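You operate a simulated robot arm through the tools that you are given. There is no shell and no other tool. Be economical: measure what you need, move in short steps, check, and stop when the job is done.

Carry out the task below with a simulated robot arm. There is one attempt and no reset: what you move stays moved.

TASK
Wipe the oil off the stone plate with the felt pad, then stand screw blocks 1 and 3 on it.
Fine: put the pad back.

Only the result counts: the job must be done as asked and must still hold three seconds after the hand-in. Knocking over, shifting, dropping, spilling or breaking anything else fails it.

THE ROBOT
A 6-joint arm with a two-finger parallel gripper, fixed in place. Base frame: the origin is at the foot of the arm, x ahead of it, y to its left, z up; the work surface is at about z = 0.85. Readings come in m, rad, newtons and seconds.
With the tool pointing down near the work surface it reaches from about 0.24 to 0.64 m from the base axis. Its first joint turns from -1.152 to 1.152 rad. Payload 2.7 kg.
The tool frame sits at the grasp point between the pads (the TCP): z along the fingers, y along the line on which they close. The tips reach 0.023 m beyond it. Largest opening 0.094 m; finger width 0.038, thickness 0.01; the body of the gripper, 0.054 by 0.096 m, starts 0.039 m behind the TCP.
Orientation is that of the tool frame in the base frame, as [roll, pitch, yaw] about the fixed x, y, z axes, in that order (R = Rz(yaw) Ry(pitch) Rx(roll)). With the fingers straight down and closing along the base's y, the tool's x points along the base's -x, its y along +y and its z along -z.

THE INTERFACE
- The arm moves only by the tool send_rows. Its argument "deltas" is one flat list of numbers, 7 for each row, row after row: the closure, from 0 (fully open) to 1 (shut), then the shift along the tool's x, y, z in units of 50 mm (1.0 is 50 mm), then the turn, a rotation vector about the tool's x, y, z in units of 8 degrees (1.0 is 8 degrees). In form: [claw, dx, dy, dz, rx, ry, rz, claw, dx, dy, dz, rx, ry, rz, ...]. A call has 1 to 10 rows; each row shifts and turns the commanded pose from where the row before left it, along the tool's axes as they then stand. A call with a number of a shift or a turn outside -1 to 1 is refused whole. Rows are played at 5 a second. More than 0.05 m and 0.15 rad between two rows, or a gripper value outside its range, and nothing of the call is played. Where a pose cannot be reached the arm comes as near as it can. A force on the tool above 40 N (or 10 N above the force at the start of the call, whichever is more), or a blocked arm, ends the call early, and 0.2 s more pass. The fingers move at their own pace (about 0.045 m/s each) and stop on an object; they squeeze with about 24 N. The grip force told is the motor's: it shows also when the fingers shut on nothing. Time passes only in rows, and 0.2 s behind the last, so rows that do not move let the fingers close. The reply holds the time, the measured pose of the TCP, the force on the tool along the base axes, the opening and the grip force, in the units named above and with some noise.
- Cameras (640 x 400 px; columns grow to the right, rows downward): "scene" is fixed at [0.0945, -0.4444, 1.4167]; the picture's right is [0.58, -0.81, 0.00], its down [-0.38, -0.27, -0.88] and it looks along [0.72, 0.52, -0.47] (base axes); focal length 375 px, centre (320, 200). "wrist" rides on the gripper at [0.087, 0.016, -0.074] in the tool frame; the picture's right is [-0.18, 0.98, 0.00], its down [-0.58, -0.11, -0.81] and it looks along [-0.79, -0.15, 0.59] (tool axes); focal length 243 px, centre (320, 200). There is no depth. A picture from a camera that has moved, and an enlarged one, comes with that camera's place and axes in the base frame and with its lens.
- capture(camera): a new picture of that camera. No time passes.
- close_up(camera, box): a new picture of the part [left, top, right, bottom] of that camera's present view, enlarged. No time passes.
- finish_job(): hands the job in; it is judged then, once.

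Go step by step. Nothing tells you positions but the pictures and the camera data: compare them with the known pose of the tool, close in by small moves and look again before you grip or let go. The budget is 120 turns and 76 pictures, counting those below and the enlarged ones. Unless the task says otherwise, let go and move clear before handing in, and close with one line.

The tools are called after "Emit:" by a JSON object that holds its "method" and its "body". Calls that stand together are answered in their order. send_rows: Moves the arm, as the interface text tells. Its arguments: {"type":"object","properties":{"deltas":{"type":"array","items":{"type":"number"}}},"required":["deltas"]} The other tools are called the same way: capture (camera) takes a picture; close_up (camera, box) takes an enlarged picture of a part of a camera's view; finish_job () hands the job in.

At the start:

```text
time: 0.0
tool_pos: [0.4223, 0.0046, 1.1876]
orientation: [3.141, 0.001, -3.141]
contact_force: [0.3, -0.4, 0.2]
grip_width: 0.0939
finger_force: 0.0
```

scene: 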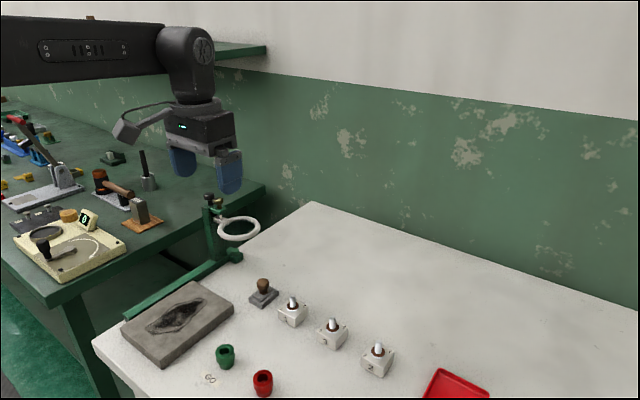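
wrist: 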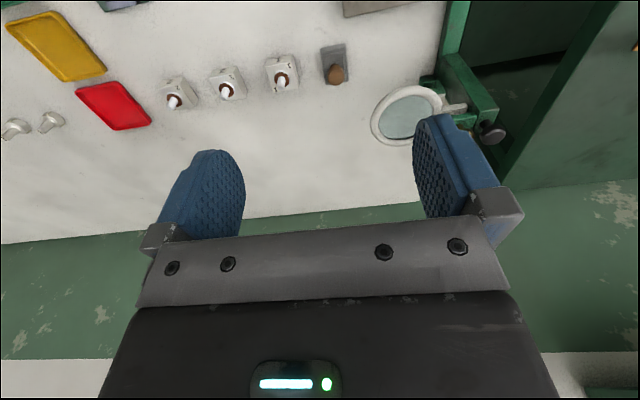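

I see the stone plate with its oil stain, the felt pad with a wooden knob, and three screw blocks in a row. I'll enlarge the relevant areas first.

Emit:
{"method": "close_up", "body": {"camera": "scene", "box": [80, 240, 400, 400]}}

Emit:
{"method": "close_up", "body": {"camera": "scene", "box": [230, 260, 410, 390]}}

Emit:
{"method": "close_up", "body": {"camera": "wrist", "box": [140, 0, 460, 160]}}

```text
2.00 times, centred on (240, 320) of scene
camera zoom: at [0.0945, -0.4444, 1.4167], right [0.58, -0.81, 0.0], down [-0.38, -0.27, -0.88], along [0.72, 0.52, -0.47], focal length 751 px, centre (480, -40)
```

zoom: 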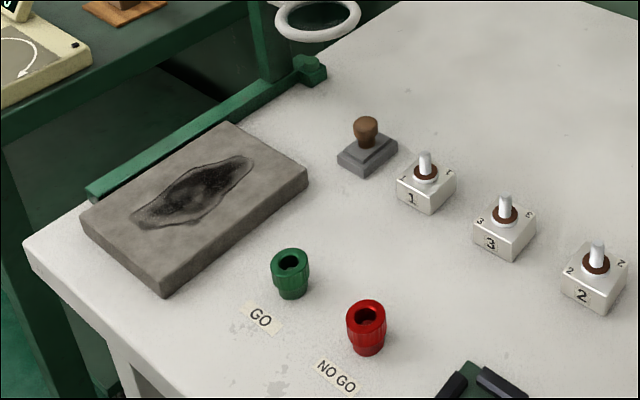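

```text
3.08 times, centred on (320, 325) of scene
camera zoom: at [0.0945, -0.4444, 1.4167], right [0.58, -0.81, 0.0], down [-0.38, -0.27, -0.88], along [0.72, 0.52, -0.47], focal length 1155 px, centre (320, -185)
```

zoom: 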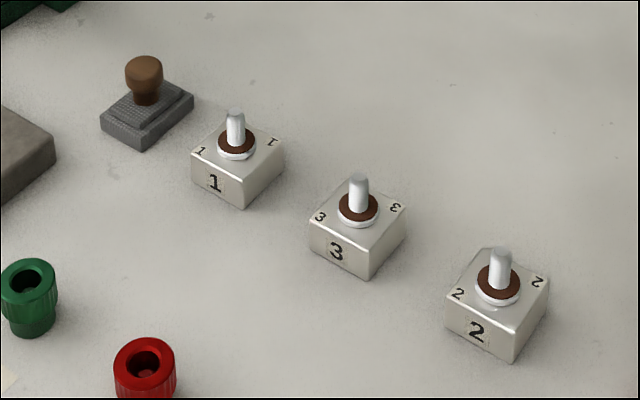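

```text
2.00 times, centred on (300, 80) of wrist
camera zoom: at [0.3376, 0.0212, 1.2627], right [0.18, 0.98, 0.0], down [0.58, -0.11, 0.81], along [0.79, -0.15, -0.59], focal length 485 px, centre (360, 440)
```

zoom: 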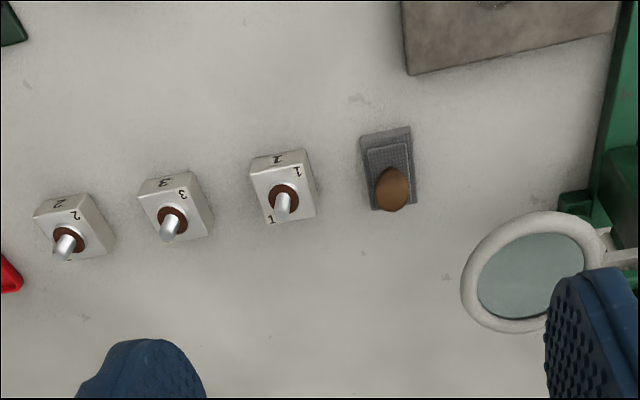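

The plate looks axis-aligned, about x 0.295–0.46 and y 0.035–0.165, with the pad near (0.522, 0.01) and the magnifier ring close by near (0.55, 0.10, 0.98). I'll turn the tool so its narrow side faces the ring and the camera points away from it.

Emit:
{"method": "send_rows", "body": {"deltas": [0, 0, 0, 0, 0, 0, -1, 0, 0, 0, 0, 0, 0, -1, 0, 0, 0, 0, 0, 0, -1, 0, 0, 0, 0, 0, 0, -1, 0, 0, 0, 0, 0, 0, -1, 0, 0, 0, 0, 0, 0, -1, 0, 0, 0, 0, 0, 0, -1, 0, 0, 0, 0, 0, 0, -1, 0, 0, 0, 0, 0, 0, -1, 0, 0, 0, 0, 0, 0, -1]}}

Emit:
{"method": "send_rows", "body": {"deltas": [0, 0, 0, 0, 0, 0, -1, 0, 0, 0, 0, 0, 0, -0.25, 0, 0.3, -0.8, 0, 0, 0, 0, 0, 0, -0.8, 0, 0, 0, 0, 0, 0, 0, 0.6, 0, 0, 0]}}

Emit:
{"method": "capture", "body": {"camera": "wrist"}}

Emit:
{"method": "capture", "body": {"camera": "scene"}}

```text
time: 2.2
tool_pos: [0.4232, 0.0049, 1.1876]
orientation: [3.14, 0.002, -1.74]
contact_force: [0.1, -0.1, 0.0]
grip_width: 0.0938
finger_force: 0.1
```

```text
time: 3.4
tool_pos: [0.5056, -0.0098, 1.1581]
orientation: [-3.141, 0.0, -1.569]
contact_force: [1.0, -0.5, -0.1]
grip_width: 0.0937
finger_force: 0.0
```

```text
70 pictures are left
camera wrist: at [0.4885, -0.0965, 1.2331], right [-0.98, 0.18, 0.0], down [0.11, 0.58, 0.81], along [0.15, 0.79, -0.59], focal length 243 px, centre (320, 200)
```

wrist: 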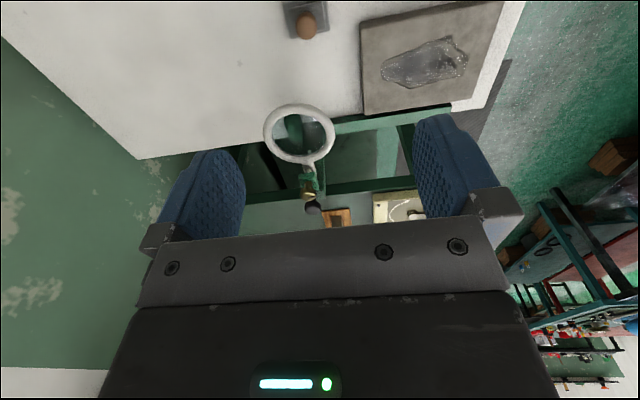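

```text
69 pictures are left
```

scene: 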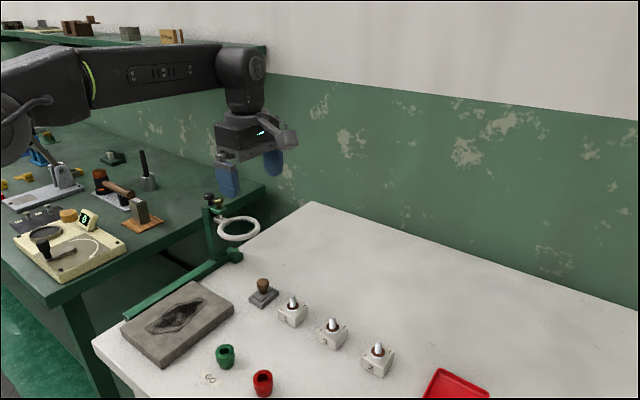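

The turn went fine and the ring position agrees between views. Next, an enlarged look at the pad from here.

Emit:
{"method": "close_up", "body": {"camera": "wrist", "box": [240, 0, 400, 100]}}

Emit:
{"method": "close_up", "body": {"camera": "scene", "box": [230, 265, 310, 315]}}

```text
4.00 times, centred on (320, 50) of wrist
camera zoom: at [0.4885, -0.0965, 1.2331], right [-0.98, 0.18, 0.0], down [0.11, 0.58, 0.81], along [0.15, 0.79, -0.59], focal length 970 px, centre (320, 800)
```

zoom: 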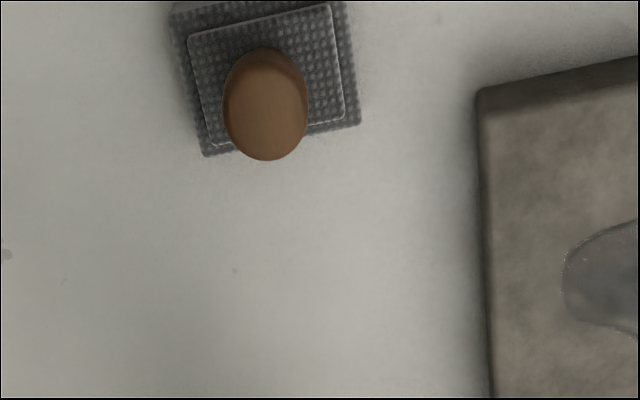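

```text
8.00 times, centred on (270, 290) of scene
camera zoom: at [0.0945, -0.4444, 1.4167], right [0.58, -0.81, 0.0], down [-0.38, -0.27, -0.88], along [0.72, 0.52, -0.47], focal length 3003 px, centre (720, -520)
```

zoom: 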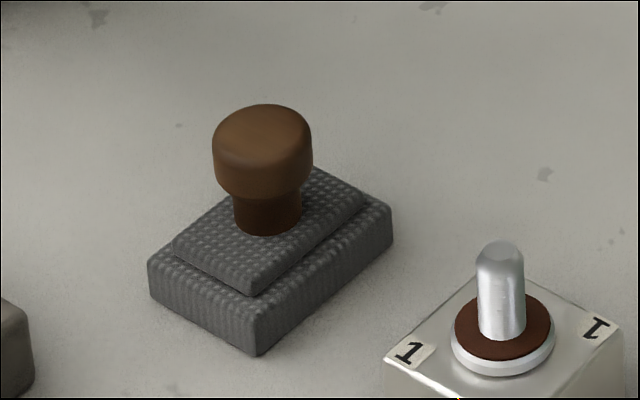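

The pad is axis-aligned at about (0.526, 0.012), with its knob head at z 0.88–0.897. I'll go above it, then halfway down.

Emit:
{"method": "send_rows", "body": {"deltas": [0, -0.436, -0.408, 0, 0, 0, 0, 0, 0, 0, 0.8, 0, 0, 0, 0, 0, 0, 0.8, 0, 0, 0, 0, 0, 0, 0.8, 0, 0, 0, 0, 0, 0, 0.8, 0, 0, 0, 0, 0, 0, 0.6, 0, 0, 0, 0, 0, 0, 0, 0, 0, 0]}}

Emit:
{"method": "capture", "body": {"camera": "wrist"}}

Emit:
{"method": "capture", "body": {"camera": "scene"}}

```text
time: 5.0
tool_pos: [0.5249, 0.0111, 0.9665]
orientation: [3.141, 0.001, -1.571]
contact_force: [1.1, -0.4, -0.9]
grip_width: 0.094
finger_force: 0.1
```

```text
66 pictures are left
camera wrist: at [0.5088, -0.0748, 1.0419], right [-0.98, 0.18, 0.0], down [0.11, 0.58, 0.81], along [0.15, 0.79, -0.59], focal length 243 px, centre (320, 200)
```

wrist: 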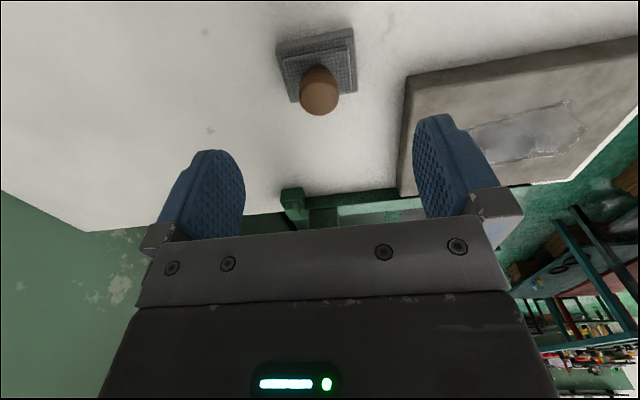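

```text
65 pictures are left
```

scene: 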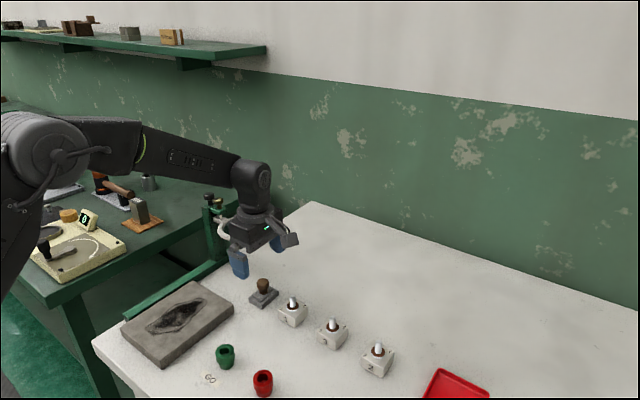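

Clear of the ring with no contact force. Descending to the knob in small steps.

Emit:
{"method": "send_rows", "body": {"deltas": [0, 0, -0.02, 0.5, 0, 0, 0, 0, 0, 0, 0.5, 0, 0, 0, 0, 0, 0, 0.27, 0, 0, 0, 0, 0, 0, 0.18, 0, 0, 0, 0, 0, 0, 0, 0, 0, 0]}}

Emit:
{"method": "capture", "body": {"camera": "scene"}}

Emit:
{"method": "close_up", "body": {"camera": "scene", "box": [200, 200, 360, 300]}}

Emit:
{"method": "capture", "body": {"camera": "wrist"}}

```text
time: 5.9
tool_pos: [0.5284, 0.0115, 0.9088]
orientation: [-3.127, 0.002, -1.565]
contact_force: [-0.4, 0.1, 8.1]
grip_width: 0.0939
finger_force: 0.1
stopped in row 4: the force on the tool passed its limit (the readings are from after the stop); the commanded pose is now the measured one
```

```text
64 pictures are left
```

scene: 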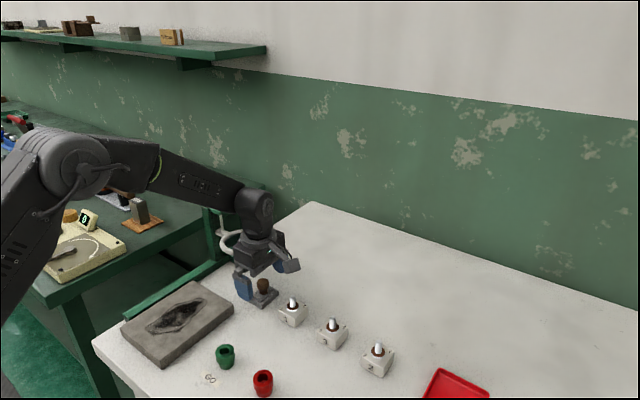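

```text
4.00 times, centred on (280, 250) of scene
camera zoom: at [0.0943, -0.4444, 1.4167], right [0.58, -0.81, 0.0], down [-0.38, -0.27, -0.88], along [0.72, 0.52, -0.47], focal length 1502 px, centre (480, 0)
```

zoom: 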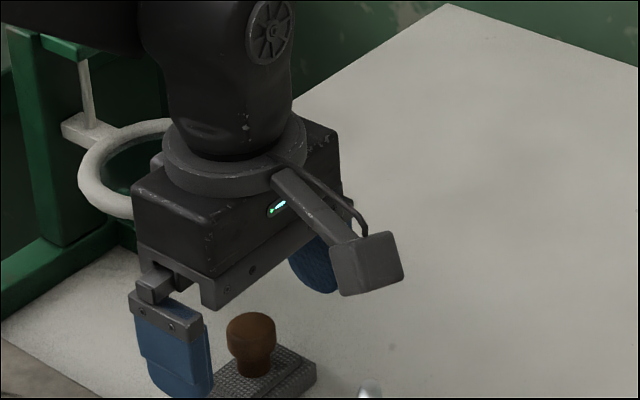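

```text
62 pictures are left
camera wrist: at [0.5117, -0.0747, 0.9848], right [-0.98, 0.18, -0.01], down [0.1, 0.58, 0.81], along [0.15, 0.79, -0.59], focal length 243 px, centre (320, 200)
```

wrist: 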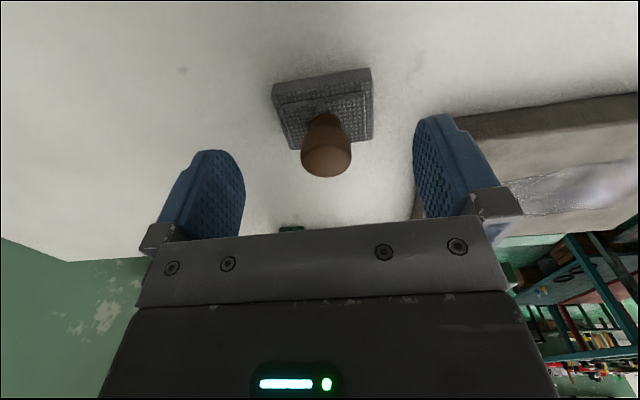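

Something stopped the descent: the wrist collar seems to have met the magnifier ring, which appears lower than before. I'll back straight up and look at it.

Emit:
{"method": "send_rows", "body": {"deltas": [0, 0.05, 0, -0.3, 0, 0, 0, 0, 0.05, 0, -0.5, 0, 0, 0, 0, 0, 0, -0.8, 0, 0, 0, 0, 0, 0, -0.8, 0, 0, 0, 0, 0, 0, 0, 0, 0, 0]}}

Emit:
{"method": "close_up", "body": {"camera": "scene", "box": [160, 150, 320, 250]}}

Emit:
{"method": "capture", "body": {"camera": "wrist"}}

```text
time: 7.1
tool_pos: [0.5262, 0.0066, 1.0271]
orientation: [-3.132, 0.0, -1.566]
contact_force: [0.7, 0.5, -0.1]
grip_width: 0.0941
finger_force: 0.0
```

```text
4.00 times, centred on (240, 200) of scene
camera zoom: at [0.0945, -0.4444, 1.4167], right [0.58, -0.81, 0.0], down [-0.38, -0.27, -0.88], along [0.72, 0.52, -0.47], focal length 1502 px, centre (640, 200)
```

zoom: 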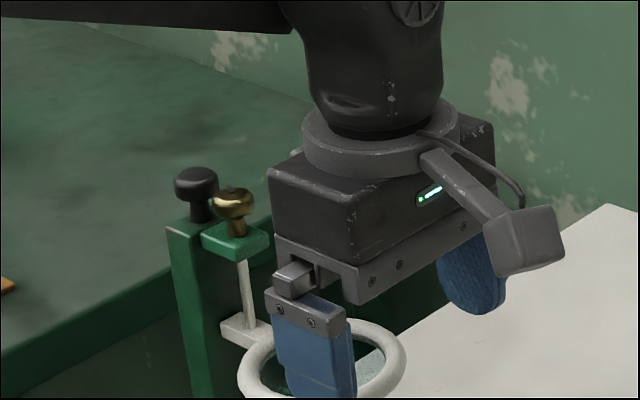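

```text
60 pictures are left
camera wrist: at [0.5102, -0.0799, 1.1032], right [-0.98, 0.18, -0.01], down [0.1, 0.58, 0.81], along [0.15, 0.79, -0.59], focal length 243 px, centre (320, 200)
```

wrist: 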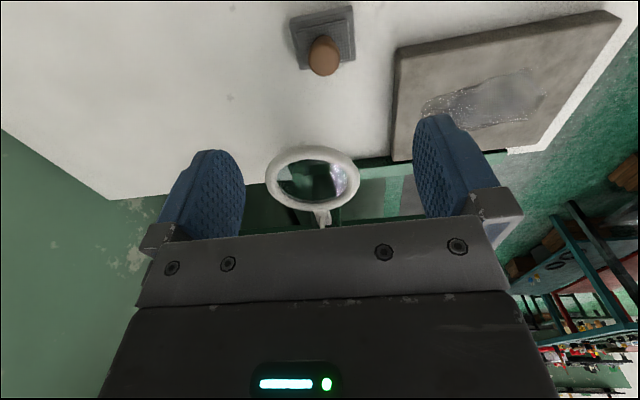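

The ring now sits about 3 cm lower on its rod than at the start. I'll move off sideways to see whether it is sprung or stays put.

Emit:
{"method": "send_rows", "body": {"deltas": [0, 0.8, 0, -0.6, 0, 0, 0, 0, 0.8, 0, -0.8, 0, 0, 0, 0, 0.8, 0, 0, 0, 0, 0, 0, 0, 0, 0, 0, 0, 0, 0, 0, 0, 0, 0, 0, 0]}}

Emit:
{"method": "close_up", "body": {"camera": "scene", "box": [160, 170, 320, 270]}}

Emit:
{"method": "capture", "body": {"camera": "scene"}}

Emit:
{"method": "capture", "body": {"camera": "wrist"}}

```text
refused: row 2 steps farther than a row can; nothing moved
```

```text
4.00 times, centred on (240, 220) of scene
camera zoom: at [0.0945, -0.4444, 1.4167], right [0.58, -0.81, 0.0], down [-0.38, -0.27, -0.88], along [0.72, 0.52, -0.47], focal length 1502 px, centre (640, 120)
```

zoom: 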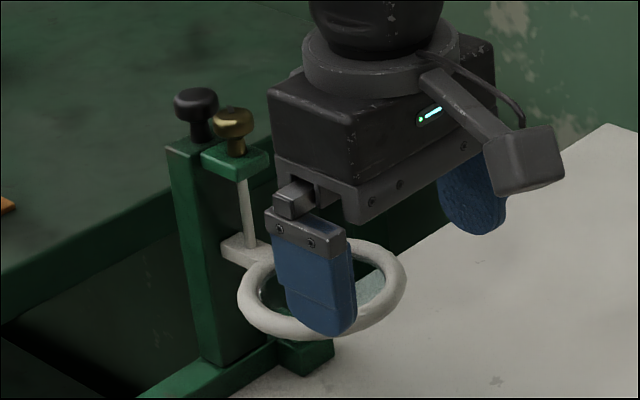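

```text
58 pictures are left
```

scene: 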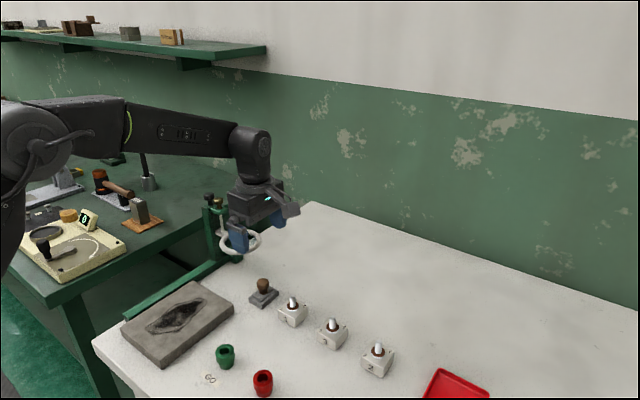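

```text
57 pictures are left
camera wrist: at [0.5102, -0.0799, 1.1032], right [-0.98, 0.18, -0.01], down [0.1, 0.58, 0.81], along [0.15, 0.79, -0.59], focal length 243 px, centre (320, 200)
```

wrist: 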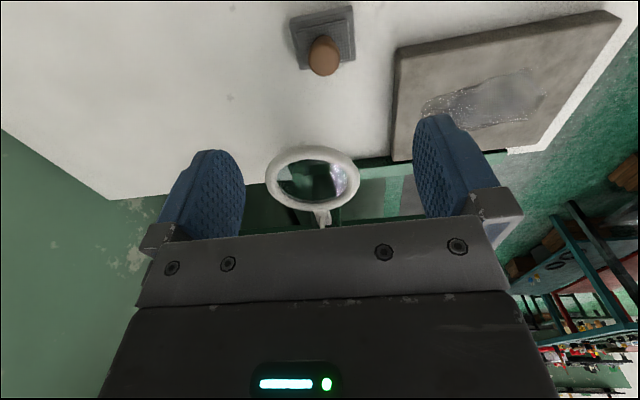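

That call was refused for too large a step. Repeating with smaller rows, plus a wait.

Emit:
{"method": "send_rows", "body": {"deltas": [0, 0.7, 0, -0.5, 0, 0, 0, 0, 0.7, 0, -0.5, 0, 0, 0, 0, 0.7, 0, 0, 0, 0, 0, 0, 0.4, 0, 0, 0, 0, 0, 0, 0, 0, 0, 0, 0, 0, 0, 0, 0, 0, 0, 0, 0]}}

Emit:
{"method": "close_up", "body": {"camera": "scene", "box": [160, 170, 320, 270]}}

```text
time: 8.5
tool_pos: [0.5255, -0.1189, 1.0769]
orientation: [-3.132, 0.003, -1.568]
contact_force: [0.0, 0.2, 0.3]
grip_width: 0.0937
finger_force: 0.1
```

```text
4.00 times, centred on (240, 220) of scene
camera zoom: at [0.0945, -0.4444, 1.4167], right [0.58, -0.81, 0.0], down [-0.38, -0.27, -0.88], along [0.72, 0.52, -0.47], focal length 1502 px, centre (640, 120)
```

zoom: 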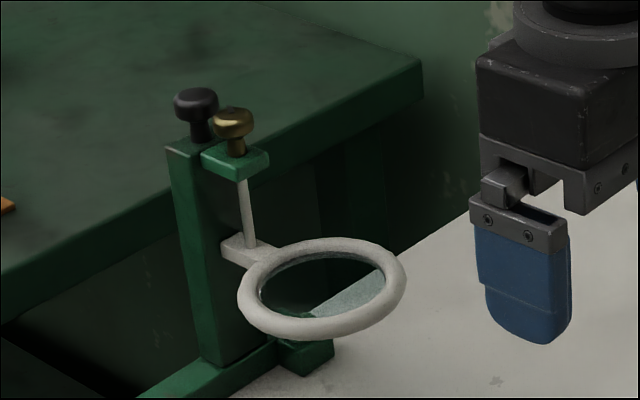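

The ring stays where it is, so it slid about 35 mm down its rod and I need to put it back up. I'll bring the tool in tilted from the −y side, pinch the ring's rim gently and lift it; first I reorient, high and clear.

Emit:
{"method": "send_rows", "body": {"deltas": [0, 0, 0, -0.3, 0, 0, 1, 0, 0, 0, -0.3, 0, 0, 1, 0, 0, 0, 0, 0, 0, 1, 0, 0, 0, 0, 0, 0, 1, 0, 0, 0, 0, 0, 0, 1, 0, 0, 0, 0, 0, 0, 1, 0, 0, 0, 0, 0, 0, 1, 0, 0, 0, 0, 0, 0, 1, 0, 0, 0, 0, 0, 0, 1, 0, 0, 0, 0, 0, 0, 1]}}

Emit:
{"method": "send_rows", "body": {"deltas": [0, 0, 0, 0, 0, 0, 1, 0, 0, 0, 0, 0, 0, 0.25, 0, 0, 0, 0, -1, 0, 0, 0, 0, 0, 0, -1, 0, 0, 0, 0, 0, 0, -1, 0, 0, 0, 0, 0, 0, -1, 0, 0, 0, 0, 0, 0, -1, 0, 0, 0, 0, 0, 0, -1, 0, 0, 0, 0, 0, 0, -1, 0, 0, 0, 0, 0, 0, -0.5, 0, 0]}}

Emit:
{"method": "capture", "body": {"camera": "scene"}}

Emit:
{"method": "capture", "body": {"camera": "wrist"}}

```text
time: 10.7
tool_pos: [0.5257, -0.1184, 1.1082]
orientation: [-3.141, 0.01, -2.968]
contact_force: [-0.5, 0.1, -0.8]
grip_width: 0.0941
finger_force: 0.0
```

```text
time: 12.9
tool_pos: [0.5259, -0.1196, 1.1079]
orientation: [2.091, 0.011, -3.138]
contact_force: [-0.8, 0.7, 0.4]
grip_width: 0.0942
finger_force: 0.0
```

```text
55 pictures are left
```

scene: 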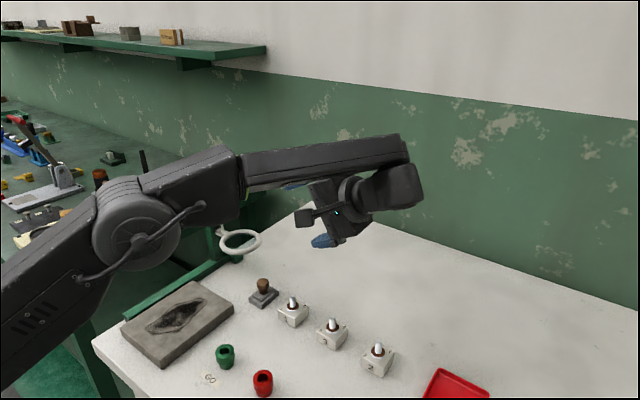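

```text
54 pictures are left
camera wrist: at [0.4399, -0.1752, 1.1595], right [0.17, 0.49, 0.85], down [0.58, -0.75, 0.31], along [0.8, 0.44, -0.41], focal length 243 px, centre (320, 200)
```

wrist: 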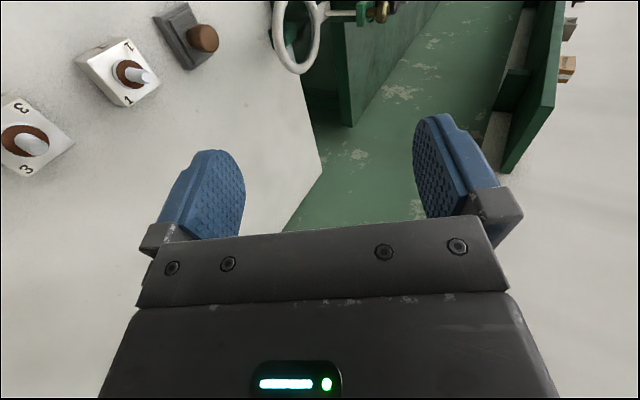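

The tilted pose works. I'll half close the fingers and move to a standoff about 5 cm short of the ring rim.

Emit:
{"method": "send_rows", "body": {"deltas": [0.5, -0.1124, -0.2147, 0.679, 0, 0, 0, 0.5, -0.1124, -0.2147, 0.679, 0, 0, 0, 0.5, -0.1124, -0.2147, 0.679, 0, 0, 0, 0.5, -0.1124, -0.2147, 0.679, 0, 0, 0, 0.5, -0.1124, -0.2147, 0.679, 0, 0, 0, 0.5, 0, 0, 0, 0, 0, 0, 0.5, 0, 0, 0, 0, 0, 0]}}

Emit:
{"method": "capture", "body": {"camera": "wrist"}}

Emit:
{"method": "close_up", "body": {"camera": "scene", "box": [180, 190, 340, 290]}}

```text
time: 14.5
tool_pos: [0.555, 0.0005, 0.9765]
orientation: [2.093, 0.011, -3.138]
contact_force: [0.1, 0.0, 1.0]
grip_width: 0.047
finger_force: 0.1
```

```text
53 pictures are left
camera wrist: at [0.4681, -0.0548, 1.0283], right [0.17, 0.49, 0.85], down [0.58, -0.75, 0.31], along [0.8, 0.44, -0.42], focal length 243 px, centre (320, 200)
```

wrist: 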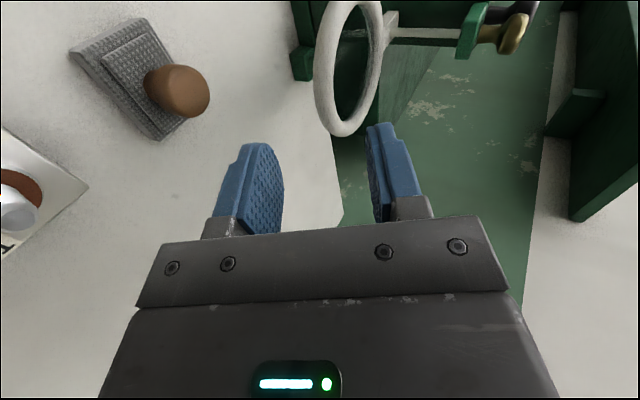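

```text
4.00 times, centred on (260, 240) of scene
camera zoom: at [0.0945, -0.4444, 1.4167], right [0.58, -0.81, 0.0], down [-0.38, -0.27, -0.88], along [0.72, 0.52, -0.47], focal length 1502 px, centre (560, 40)
```

zoom: 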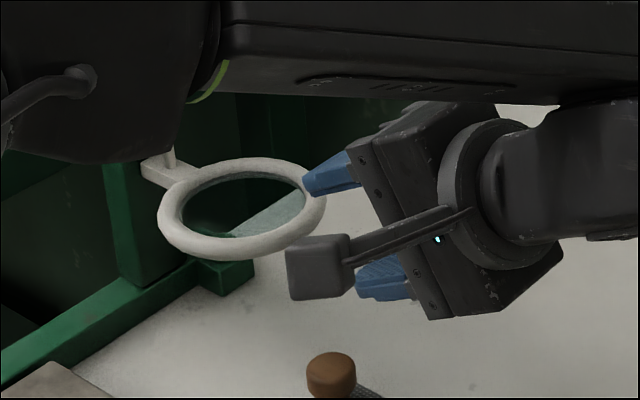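

The rim lies between the fingers. I'll advance most of the way and look again.

Emit:
{"method": "send_rows", "body": {"deltas": [0.5, 0, 0.03, 0.32, 0, 0, 0, 0.5, 0, 0.03, 0.32, 0, 0, 0, 0.5, 0, 0.02, 0.26, 0, 0, 0, 0.5, 0, 0, 0, 0, 0, 0]}}

Emit:
{"method": "capture", "body": {"camera": "wrist"}}

Emit:
{"method": "close_up", "body": {"camera": "scene", "box": [180, 190, 340, 290]}}

```text
time: 15.5
tool_pos: [0.5553, 0.0428, 0.959]
orientation: [2.092, 0.01, -3.139]
contact_force: [0.3, -0.6, -0.3]
grip_width: 0.0472
finger_force: 0.0
```

```text
51 pictures are left
camera wrist: at [0.469, -0.0135, 1.0097], right [0.17, 0.49, 0.85], down [0.58, -0.75, 0.31], along [0.79, 0.44, -0.42], focal length 243 px, centre (320, 200)
```

wrist: 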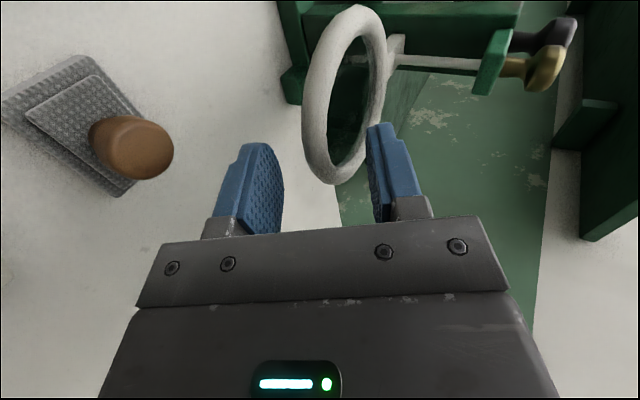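

```text
4.00 times, centred on (260, 240) of scene
camera zoom: at [0.0945, -0.4444, 1.4167], right [0.58, -0.81, 0.0], down [-0.38, -0.27, -0.88], along [0.72, 0.52, -0.47], focal length 1502 px, centre (560, 40)
```

zoom: 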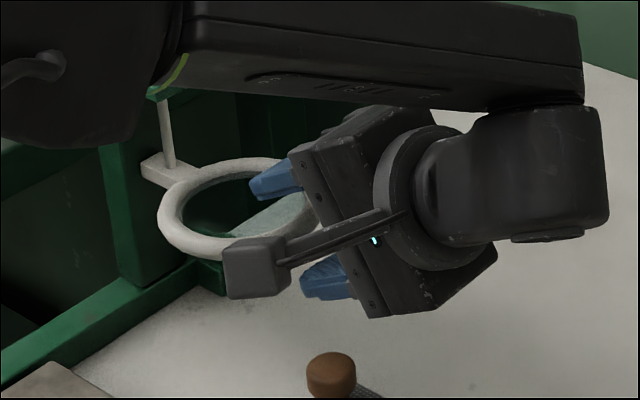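

The rim is between the pads near the tips, as intended. I'll close partway to check centring before touching.

Emit:
{"method": "send_rows", "body": {"deltas": [0.74, 0, 0, 0, 0, 0, 0, 0.74, 0, 0, 0, 0, 0, 0]}}

Emit:
{"method": "capture", "body": {"camera": "wrist"}}

Emit:
{"method": "close_up", "body": {"camera": "scene", "box": [200, 210, 280, 260]}}

```text
time: 16.1
tool_pos: [0.5559, 0.0432, 0.9583]
orientation: [2.091, 0.012, -3.138]
contact_force: [0.5, 0.5, 0.2]
grip_width: 0.0244
finger_force: 0.0
```

```text
49 pictures are left
camera wrist: at [0.469, -0.0138, 1.0099], right [0.17, 0.49, 0.85], down [0.58, -0.75, 0.31], along [0.8, 0.44, -0.42], focal length 243 px, centre (320, 200)
```

wrist: 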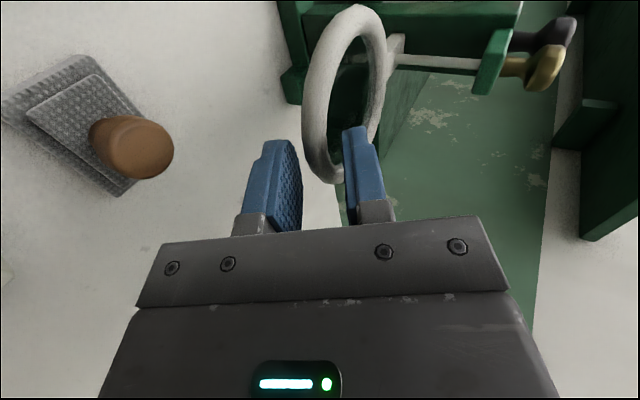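

```text
8.00 times, centred on (240, 235) of scene
camera zoom: at [0.0945, -0.4444, 1.4167], right [0.58, -0.81, 0.0], down [-0.38, -0.27, -0.88], along [0.72, 0.52, -0.47], focal length 3003 px, centre (960, -80)
```

zoom: 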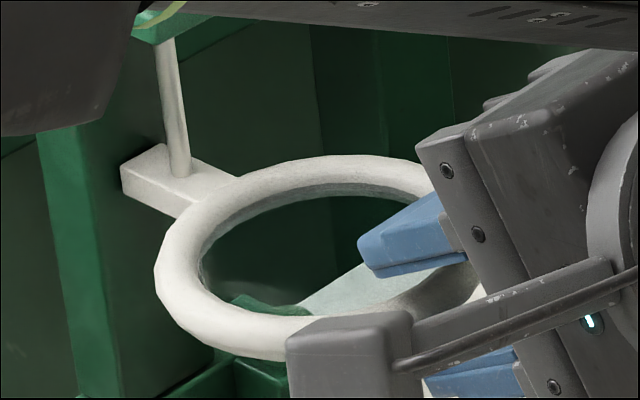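

Looks centred. Closing onto the rim.

Emit:
{"method": "send_rows", "body": {"deltas": [0.84, 0, 0, 0, 0, 0, 0, 0.9, 0, 0, 0, 0, 0, 0, 1, 0, 0, 0, 0, 0, 0]}}

Emit:
{"method": "capture", "body": {"camera": "wrist"}}

Emit:
{"method": "close_up", "body": {"camera": "scene", "box": [200, 210, 280, 260]}}

```text
time: 16.9
tool_pos: [0.5547, 0.0432, 0.9584]
orientation: [2.093, 0.011, -3.137]
contact_force: [0.3, 2.0, 4.7]
grip_width: 0.0184
finger_force: 44.7
```

```text
47 pictures are left
camera wrist: at [0.469, -0.0135, 1.0103], right [0.17, 0.49, 0.85], down [0.58, -0.75, 0.31], along [0.8, 0.44, -0.42], focal length 243 px, centre (320, 200)
```

wrist: 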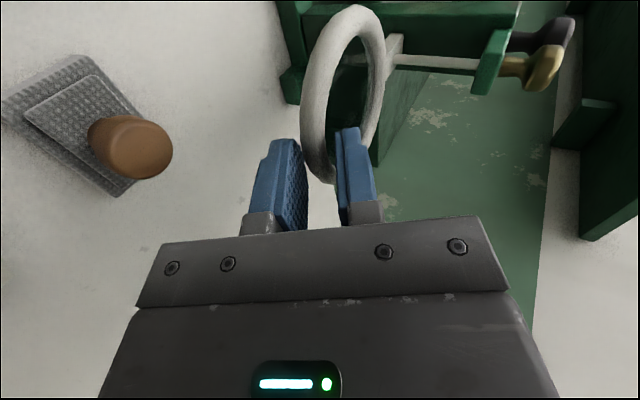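

```text
8.00 times, centred on (240, 235) of scene
camera zoom: at [0.0944, -0.4444, 1.4167], right [0.58, -0.81, 0.0], down [-0.38, -0.27, -0.88], along [0.72, 0.52, -0.47], focal length 3003 px, centre (960, -80)
```

zoom: 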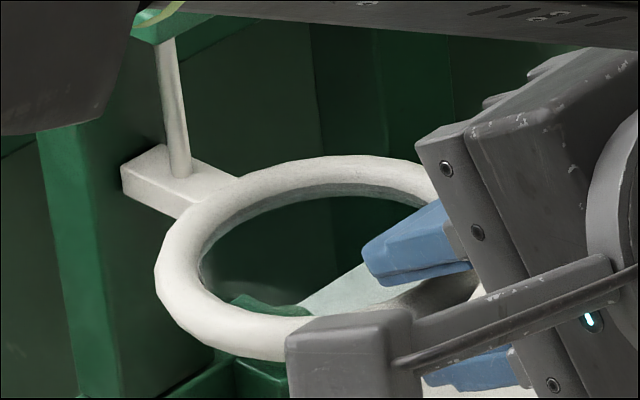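

Rim is gripped. Lifting straight up by 20 mm first.

Emit:
{"method": "send_rows", "body": {"deltas": [1, 0, 0.0868, -0.0497, 0, 0, 0, 1, 0, 0.0868, -0.0497, 0, 0, 0, 1, 0, 0.0868, -0.0497, 0, 0, 0, 1, 0, 0.0868, -0.0497, 0, 0, 0, 1, 0, 0, 0, 0, 0, 0]}}

Emit:
{"method": "capture", "body": {"camera": "scene"}}

Emit:
{"method": "capture", "body": {"camera": "wrist"}}

```text
time: 18.1
tool_pos: [0.5535, 0.0429, 0.9773]
orientation: [2.095, 0.008, -3.138]
contact_force: [-1.0, 4.1, -2.8]
grip_width: 0.0184
finger_force: 45.1
```

```text
45 pictures are left
```

scene: 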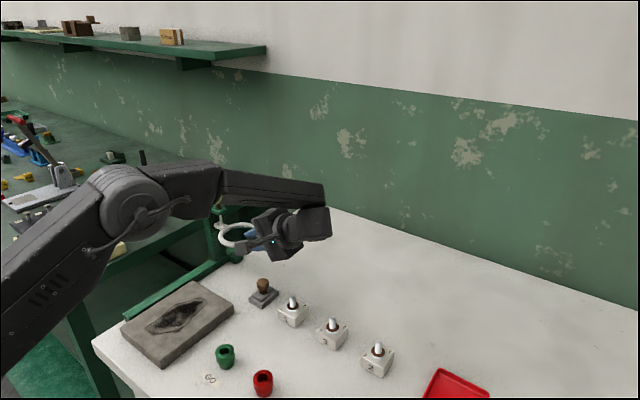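

```text
44 pictures are left
camera wrist: at [0.4684, -0.0136, 1.0295], right [0.17, 0.49, 0.85], down [0.58, -0.75, 0.31], along [0.79, 0.44, -0.42], focal length 243 px, centre (320, 200)
```

wrist: 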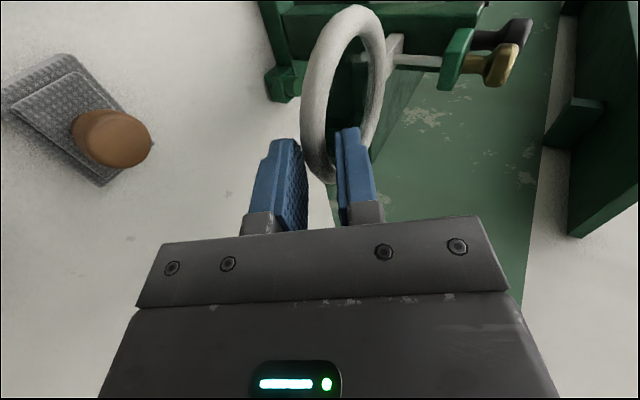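

It slides up smoothly with the grip. Lifting 12 mm more, then comparing with the starting pictures.

Emit:
{"method": "send_rows", "body": {"deltas": [1, 0, 0.0868, -0.0497, 0, 0, 0, 1, 0, 0.0868, -0.0497, 0, 0, 0, 1, 0, 0.0347, -0.02, 0, 0, 0, 1, 0, 0, 0, 0, 0, 0]}}

Emit:
{"method": "close_up", "body": {"camera": "scene", "box": [180, 180, 340, 280]}}

```text
time: 19.1
tool_pos: [0.5552, 0.0422, 0.9899]
orientation: [2.094, 0.008, -3.139]
contact_force: [-0.8, -1.5, -2.6]
grip_width: 0.0182
finger_force: 44.9
```

```text
4.00 times, centred on (260, 230) of scene
camera zoom: at [0.0945, -0.4444, 1.4167], right [0.58, -0.81, 0.0], down [-0.38, -0.27, -0.88], along [0.72, 0.52, -0.47], focal length 1502 px, centre (560, 80)
```

zoom: 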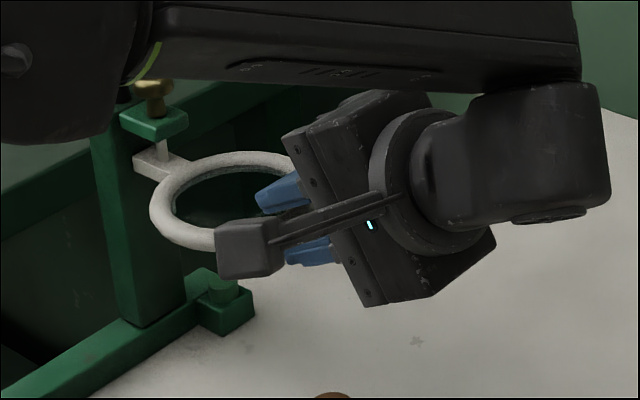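

About 5 mm short of the original height by comparison with the first pictures. Lifting the remainder, then releasing and backing off along the approach line.

Emit:
{"method": "send_rows", "body": {"deltas": [1, 0, 0.0434, -0.0248, 0, 0, 0, 1, 0, 0.0434, -0.0248, 0, 0, 0, 1, 0, 0, 0, 0, 0, 0]}}

Emit:
{"method": "close_up", "body": {"camera": "scene", "box": [80, 240, 400, 400]}}

Emit:
{"method": "capture", "body": {"camera": "scene"}}

```text
time: 19.9
tool_pos: [0.5551, 0.0431, 0.9942]
orientation: [2.093, 0.008, -3.14]
contact_force: [-0.4, -3.3, -9.1]
grip_width: 0.0185
finger_force: 44.5
```

```text
2.00 times, centred on (240, 320) of scene
camera zoom: at [0.0946, -0.4445, 1.4166], right [0.58, -0.81, 0.0], down [-0.38, -0.27, -0.88], along [0.72, 0.52, -0.47], focal length 751 px, centre (480, -40)
```

zoom: 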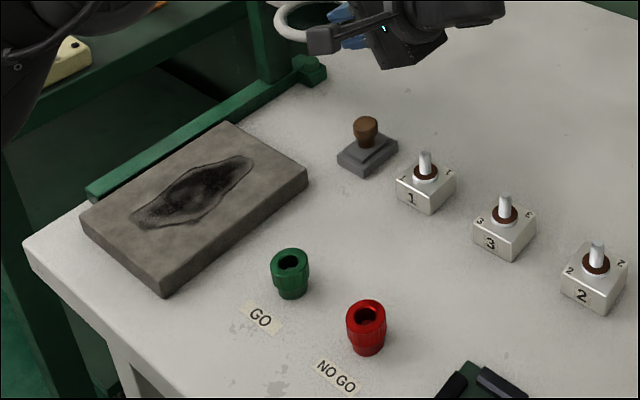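

```text
41 pictures are left
```

scene: 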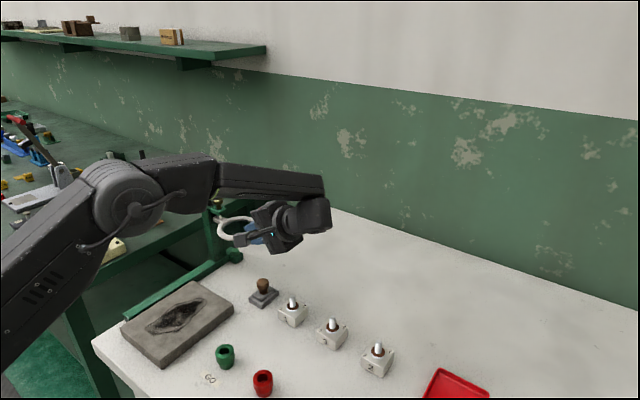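

The ring's outline matches the starting picture. Releasing and retracting along the approach line.

Emit:
{"method": "send_rows", "body": {"deltas": [0.7, 0, 0, 0, 0, 0, 0, 0.5, 0, 0, 0, 0, 0, 0, 0.5, 0, 0, 0, 0, 0, 0, 0.5, 0, 0, -0.6, 0, 0, 0, 0.5, 0, 0, -0.7, 0, 0, 0, 0.5, 0, 0, -0.8, 0, 0, 0, 0.5, 0, 0, -0.8, 0, 0, 0, 0.3, 0, 0, -0.5, 0, 0, 0]}}

Emit:
{"method": "close_up", "body": {"camera": "scene", "box": [80, 240, 400, 400]}}

Emit:
{"method": "close_up", "body": {"camera": "scene", "box": [160, 170, 320, 270]}}

```text
time: 21.7
tool_pos: [0.5537, -0.1047, 1.0799]
orientation: [2.095, 0.009, -3.137]
contact_force: [0.2, -0.7, -0.6]
grip_width: 0.0658
finger_force: 0.1
```

```text
2.00 times, centred on (240, 320) of scene
camera zoom: at [0.0945, -0.4444, 1.4167], right [0.58, -0.81, 0.0], down [-0.38, -0.27, -0.88], along [0.72, 0.52, -0.47], focal length 751 px, centre (480, -40)
```

zoom: 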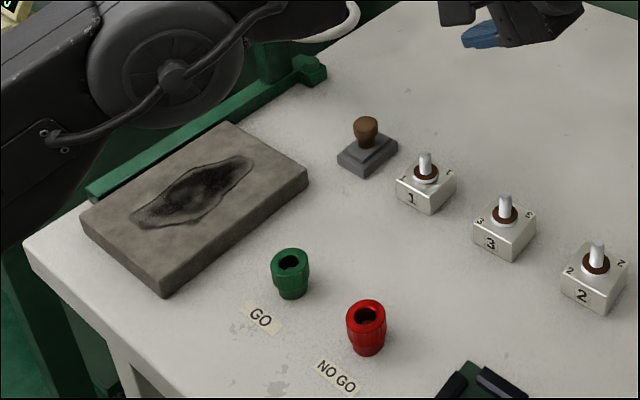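

```text
4.00 times, centred on (240, 220) of scene
camera zoom: at [0.0945, -0.4444, 1.4167], right [0.58, -0.81, 0.0], down [-0.38, -0.27, -0.88], along [0.72, 0.52, -0.47], focal length 1502 px, centre (640, 120)
```

zoom: 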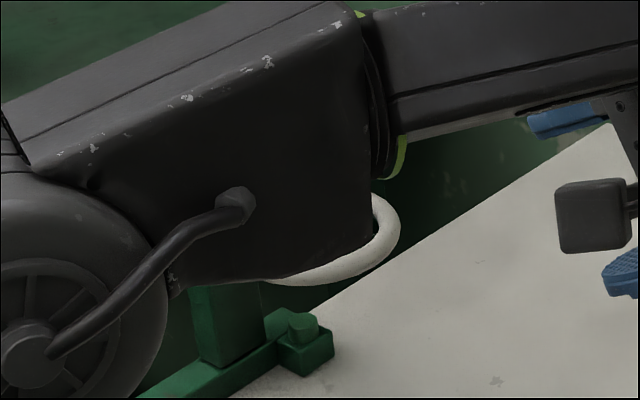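

The ring matches the start again (bottom edge at row 241, right edge at column 260). For the pad I'll come in with a 12° lean away from the ring and a few mm offset to −y, giving over a centimetre of clearance.

Emit:
{"method": "send_rows", "body": {"deltas": [0.5, 0, 0, 0, 1, 0, 0, 0.5, 0, 0, 0, 1, 0, 0, 0.5, 0, 0, 0, 1, 0, 0, 0.5, 0, 0, 0, 1, 0, 0, 0.5, 0, 0, 0, 1, 0, 0, 0.5, 0, 0, 0, 1, 0, 0, 0.5, 0, 0, 0, 1, 0, 0, 0.5, 0, 0, 0, 0.5, 0, 0, 0.5, 0, 0, 0, 0, 0, -1, 0.5, 0, 0, 0, 0, 0, -1]}}

Emit:
{"method": "send_rows", "body": {"deltas": [0.5, 0, 0, 0, 0, 0, -1, 0.5, 0, 0, 0, 0, 0, -1, 0.5, 0, 0, 0, 0, 0, -1, 0.5, 0, 0, 0, 0, 0, -1, 0.5, 0, 0, 0, 0, 0, -1, 0.5, 0, 0, 0, 0, 0, -1, 0.5, 0, 0, 0, 0, 0, -1, 0.5, 0, 0, 0, 0, 0, -1, 0.5, 0, 0, 0, 0, 0, -1, 0.5, 0, 0, 0, 0, 0, -0.25]}}

Emit:
{"method": "send_rows", "body": {"deltas": [0.5, 0, 0, 0, 0, -0.75, 0, 0.5, 0, 0, 0, 0, -0.75, 0, 0.5, 0, 0, 0, 0, 0, 0]}}

Emit:
{"method": "capture", "body": {"camera": "scene"}}

```text
time: 23.9
tool_pos: [0.5548, -0.1043, 1.0816]
orientation: [-3.138, 0.009, -2.855]
contact_force: [0.1, -0.6, 0.9]
grip_width: 0.0469
finger_force: 0.1
```

```text
time: 26.1
tool_pos: [0.5542, -0.1051, 1.0789]
orientation: [-3.131, 0.003, -1.566]
contact_force: [0.0, -0.3, 0.9]
grip_width: 0.047
finger_force: 0.1
```

```text
time: 26.9
tool_pos: [0.5541, -0.1039, 1.0799]
orientation: [-3.132, 0.212, -1.563]
contact_force: [0.6, -0.2, 0.4]
grip_width: 0.047
finger_force: 0.0
```

```text
38 pictures are left
```

scene: 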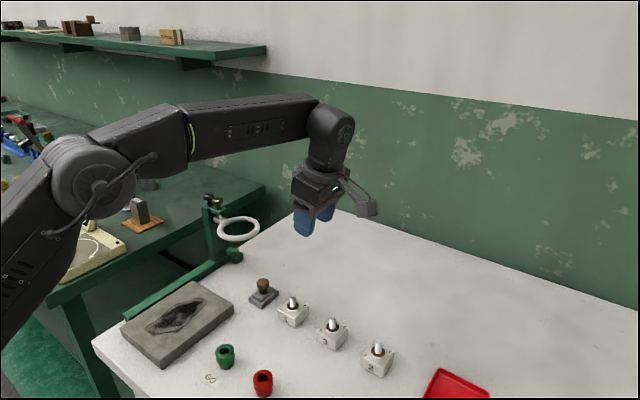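

Ring looks as at the start. Moving above the pad with the lean, then part-way down.

Emit:
{"method": "send_rows", "body": {"deltas": [0.5, -0.413, 0.14, 0.6, 0, 0, 0, 0.5, -0.413, 0.14, 0.6, 0, 0, 0, 0.5, -0.413, 0.14, 0.6, 0, 0, 0, 0.5, -0.413, 0.142, 0.6, 0, 0, 0, 0.5, 0, 0, 0, 0, 0, 0]}}

Emit:
{"method": "capture", "body": {"camera": "wrist"}}

Emit:
{"method": "close_up", "body": {"camera": "scene", "box": [180, 190, 340, 290]}}

```text
time: 28.1
tool_pos: [0.5256, 0.0017, 0.9793]
orientation: [-3.133, 0.21, -1.566]
contact_force: [0.7, -0.3, 0.4]
grip_width: 0.0471
finger_force: 0.0
```

```text
37 pictures are left
camera wrist: at [0.51, -0.0988, 1.0356], right [-0.98, 0.18, 0.03], down [0.1, 0.4, 0.91], along [0.15, 0.9, -0.41], focal length 243 px, centre (320, 200)
```

wrist: 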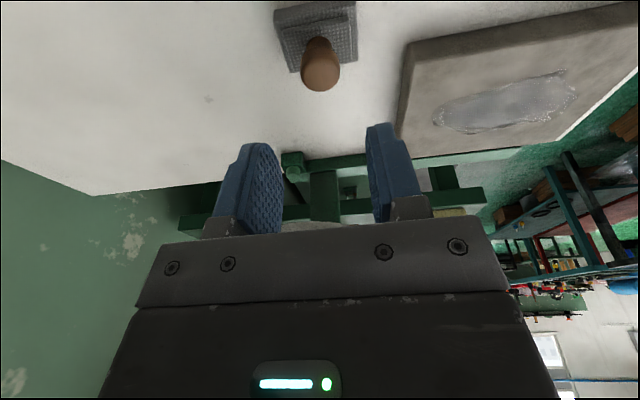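

```text
4.00 times, centred on (260, 240) of scene
camera zoom: at [0.0945, -0.4444, 1.4167], right [0.58, -0.81, 0.0], down [-0.38, -0.27, -0.88], along [0.72, 0.52, -0.47], focal length 1502 px, centre (560, 40)
```

zoom: 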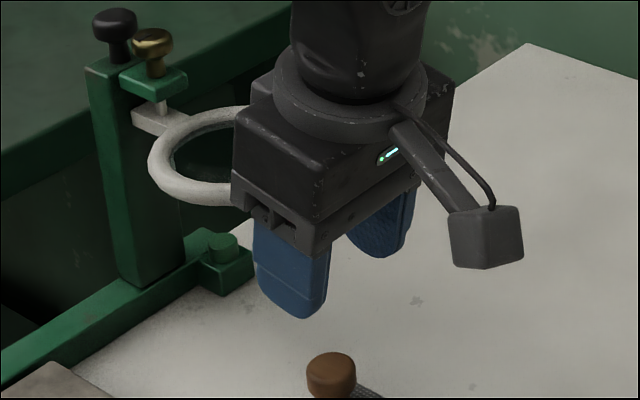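

Descending in small steps while watching the force reading.

Emit:
{"method": "send_rows", "body": {"deltas": [0.5, 0.063, 0, 0.293, 0, 0, 0, 0.5, 0.063, 0, 0.293, 0, 0, 0, 0.5, 0, 0, 0, 0, 0, 0]}}

Emit:
{"method": "send_rows", "body": {"deltas": [0.5, 0.042, 0, 0.196, 0, 0, 0, 0.5, 0, 0, 0, 0, 0, 0]}}

Emit:
{"method": "send_rows", "body": {"deltas": [0.5, 0.042, 0, 0.196, 0, 0, 0, 0.5, 0, 0, 0, 0, 0, 0]}}

Emit:
{"method": "close_up", "body": {"camera": "scene", "box": [180, 190, 340, 290]}}

Emit:
{"method": "capture", "body": {"camera": "wrist"}}

```text
time: 28.9
tool_pos: [0.5271, -0.0006, 0.9499]
orientation: [-3.132, 0.212, -1.564]
contact_force: [0.1, 0.7, -0.2]
grip_width: 0.0469
finger_force: 0.1
```

```text
time: 29.5
tool_pos: [0.5277, 0.0014, 0.94]
orientation: [-3.13, 0.212, -1.565]
contact_force: [0.4, 0.1, -0.3]
grip_width: 0.0468
finger_force: 0.0
```

```text
time: 30.1
tool_pos: [0.5277, -0.0008, 0.9292]
orientation: [-3.131, 0.211, -1.565]
contact_force: [-1.2, -0.1, -0.1]
grip_width: 0.0469
finger_force: 0.0
```

```text
4.00 times, centred on (260, 240) of scene
camera zoom: at [0.0945, -0.4444, 1.4167], right [0.58, -0.81, 0.0], down [-0.38, -0.27, -0.88], along [0.72, 0.52, -0.47], focal length 1502 px, centre (560, 40)
```

zoom: 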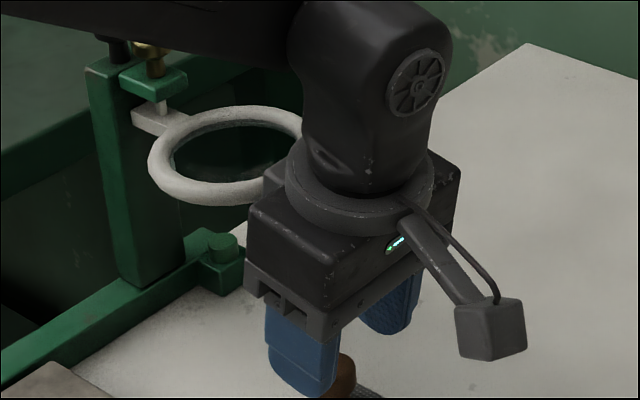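

```text
34 pictures are left
camera wrist: at [0.5113, -0.0991, 0.9853], right [-0.98, 0.18, 0.03], down [0.1, 0.4, 0.91], along [0.15, 0.9, -0.41], focal length 243 px, centre (320, 200)
```

wrist: 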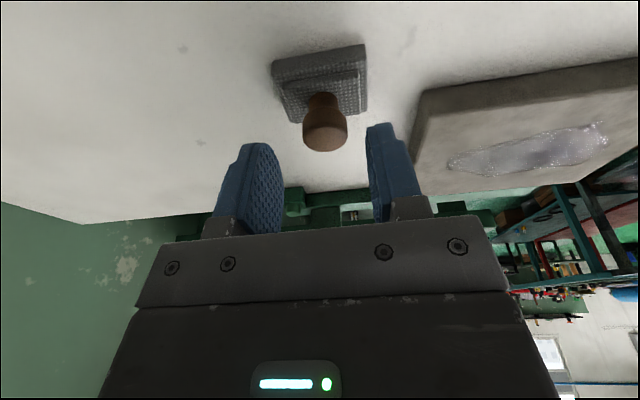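

Clearance to the ring is visible now. Continuing down to the knob.

Emit:
{"method": "send_rows", "body": {"deltas": [0.5, 0.042, 0.02, 0.196, 0, 0, 0, 0.5, 0, 0, 0, 0, 0, 0]}}

Emit:
{"method": "send_rows", "body": {"deltas": [0.5, 0.042, 0, 0.196, 0, 0, 0, 0.5, 0, 0, 0, 0, 0, 0]}}

Emit:
{"method": "send_rows", "body": {"deltas": [0.5, 0, 0, 0.2, 0, 0, 0, 0.5, 0, 0, 0, 0, 0, 0]}}

Emit:
{"method": "close_up", "body": {"camera": "scene", "box": [200, 210, 320, 310]}}

Emit:
{"method": "capture", "body": {"camera": "wrist"}}

```text
time: 30.7
tool_pos: [0.5263, 0.0008, 0.9204]
orientation: [-3.131, 0.21, -1.565]
contact_force: [0.1, 0.5, 0.3]
grip_width: 0.0468
finger_force: 0.0
```

```text
time: 31.3
tool_pos: [0.5264, 0.0002, 0.9091]
orientation: [-3.131, 0.211, -1.564]
contact_force: [0.9, -0.1, -0.4]
grip_width: 0.0469
finger_force: 0.0
```

```text
time: 31.9
tool_pos: [0.5262, 0.0031, 0.9001]
orientation: [-3.131, 0.211, -1.564]
contact_force: [-0.6, -0.3, 0.6]
grip_width: 0.0472
finger_force: 0.1
```

```text
4.00 times, centred on (260, 260) of scene
camera zoom: at [0.0945, -0.4444, 1.4167], right [0.58, -0.81, 0.0], down [-0.38, -0.27, -0.88], along [0.72, 0.52, -0.47], focal length 1502 px, centre (560, -40)
```

zoom: 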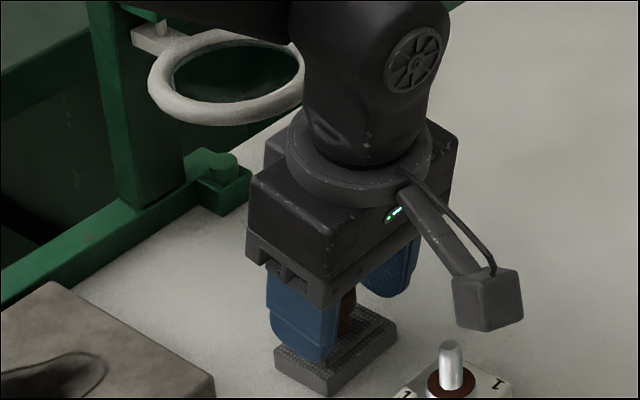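

```text
32 pictures are left
camera wrist: at [0.5108, -0.0969, 0.9557], right [-0.98, 0.18, 0.03], down [0.1, 0.4, 0.91], along [0.15, 0.9, -0.41], focal length 243 px, centre (320, 200)
```

wrist: 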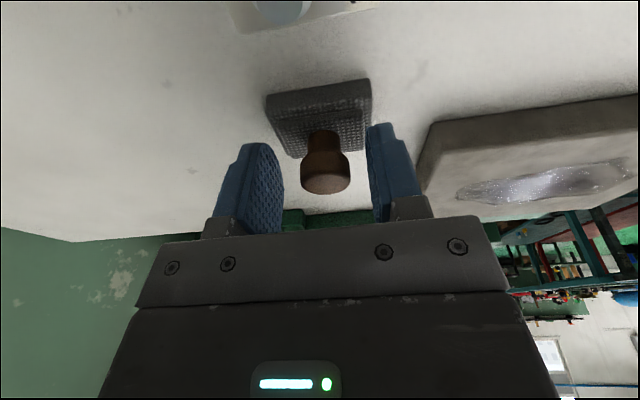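

The knob is centred between the pads and force is nil. Gripping it.

Emit:
{"method": "send_rows", "body": {"deltas": [0.5, 0.006, 0, 0.04, 0, 0, 0, 1, 0, 0, 0, 0, 0, 0, 1, 0, 0, 0, 0, 0, 0, 1, 0, 0, 0, 0, 0, 0, 1, 0, 0, 0, 0, 0, 0]}}

Emit:
{"method": "send_rows", "body": {"deltas": [1, -0.042, 0, -0.196, 0, 0, 0, 1, -0.042, 0, -0.196, 0, 0, 0, 1, -0.042, 0, -0.196, 0, 0, 0, 1, -0.042, 0, -0.196, 0, 0, 0, 1, 0, 0, 0, 0, 0, 0]}}

Emit:
{"method": "close_up", "body": {"camera": "scene", "box": [200, 210, 320, 310]}}

```text
time: 33.1
tool_pos: [0.526, 0.0034, 0.8974]
orientation: [-3.13, 0.211, -1.563]
contact_force: [0.3, 0.3, -0.2]
grip_width: 0.0245
finger_force: 23.8
```

```text
time: 34.3
tool_pos: [0.5256, 0.0027, 0.9383]
orientation: [-3.13, 0.209, -1.564]
contact_force: [-0.9, 0.2, -0.4]
grip_width: 0.0245
finger_force: 23.9
```

```text
4.00 times, centred on (260, 260) of scene
camera zoom: at [0.0945, -0.4444, 1.4167], right [0.58, -0.81, 0.0], down [-0.38, -0.27, -0.88], along [0.72, 0.52, -0.47], focal length 1502 px, centre (560, -40)
```

zoom: 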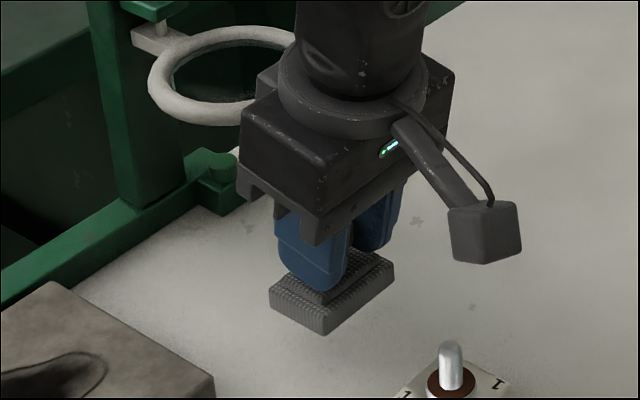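

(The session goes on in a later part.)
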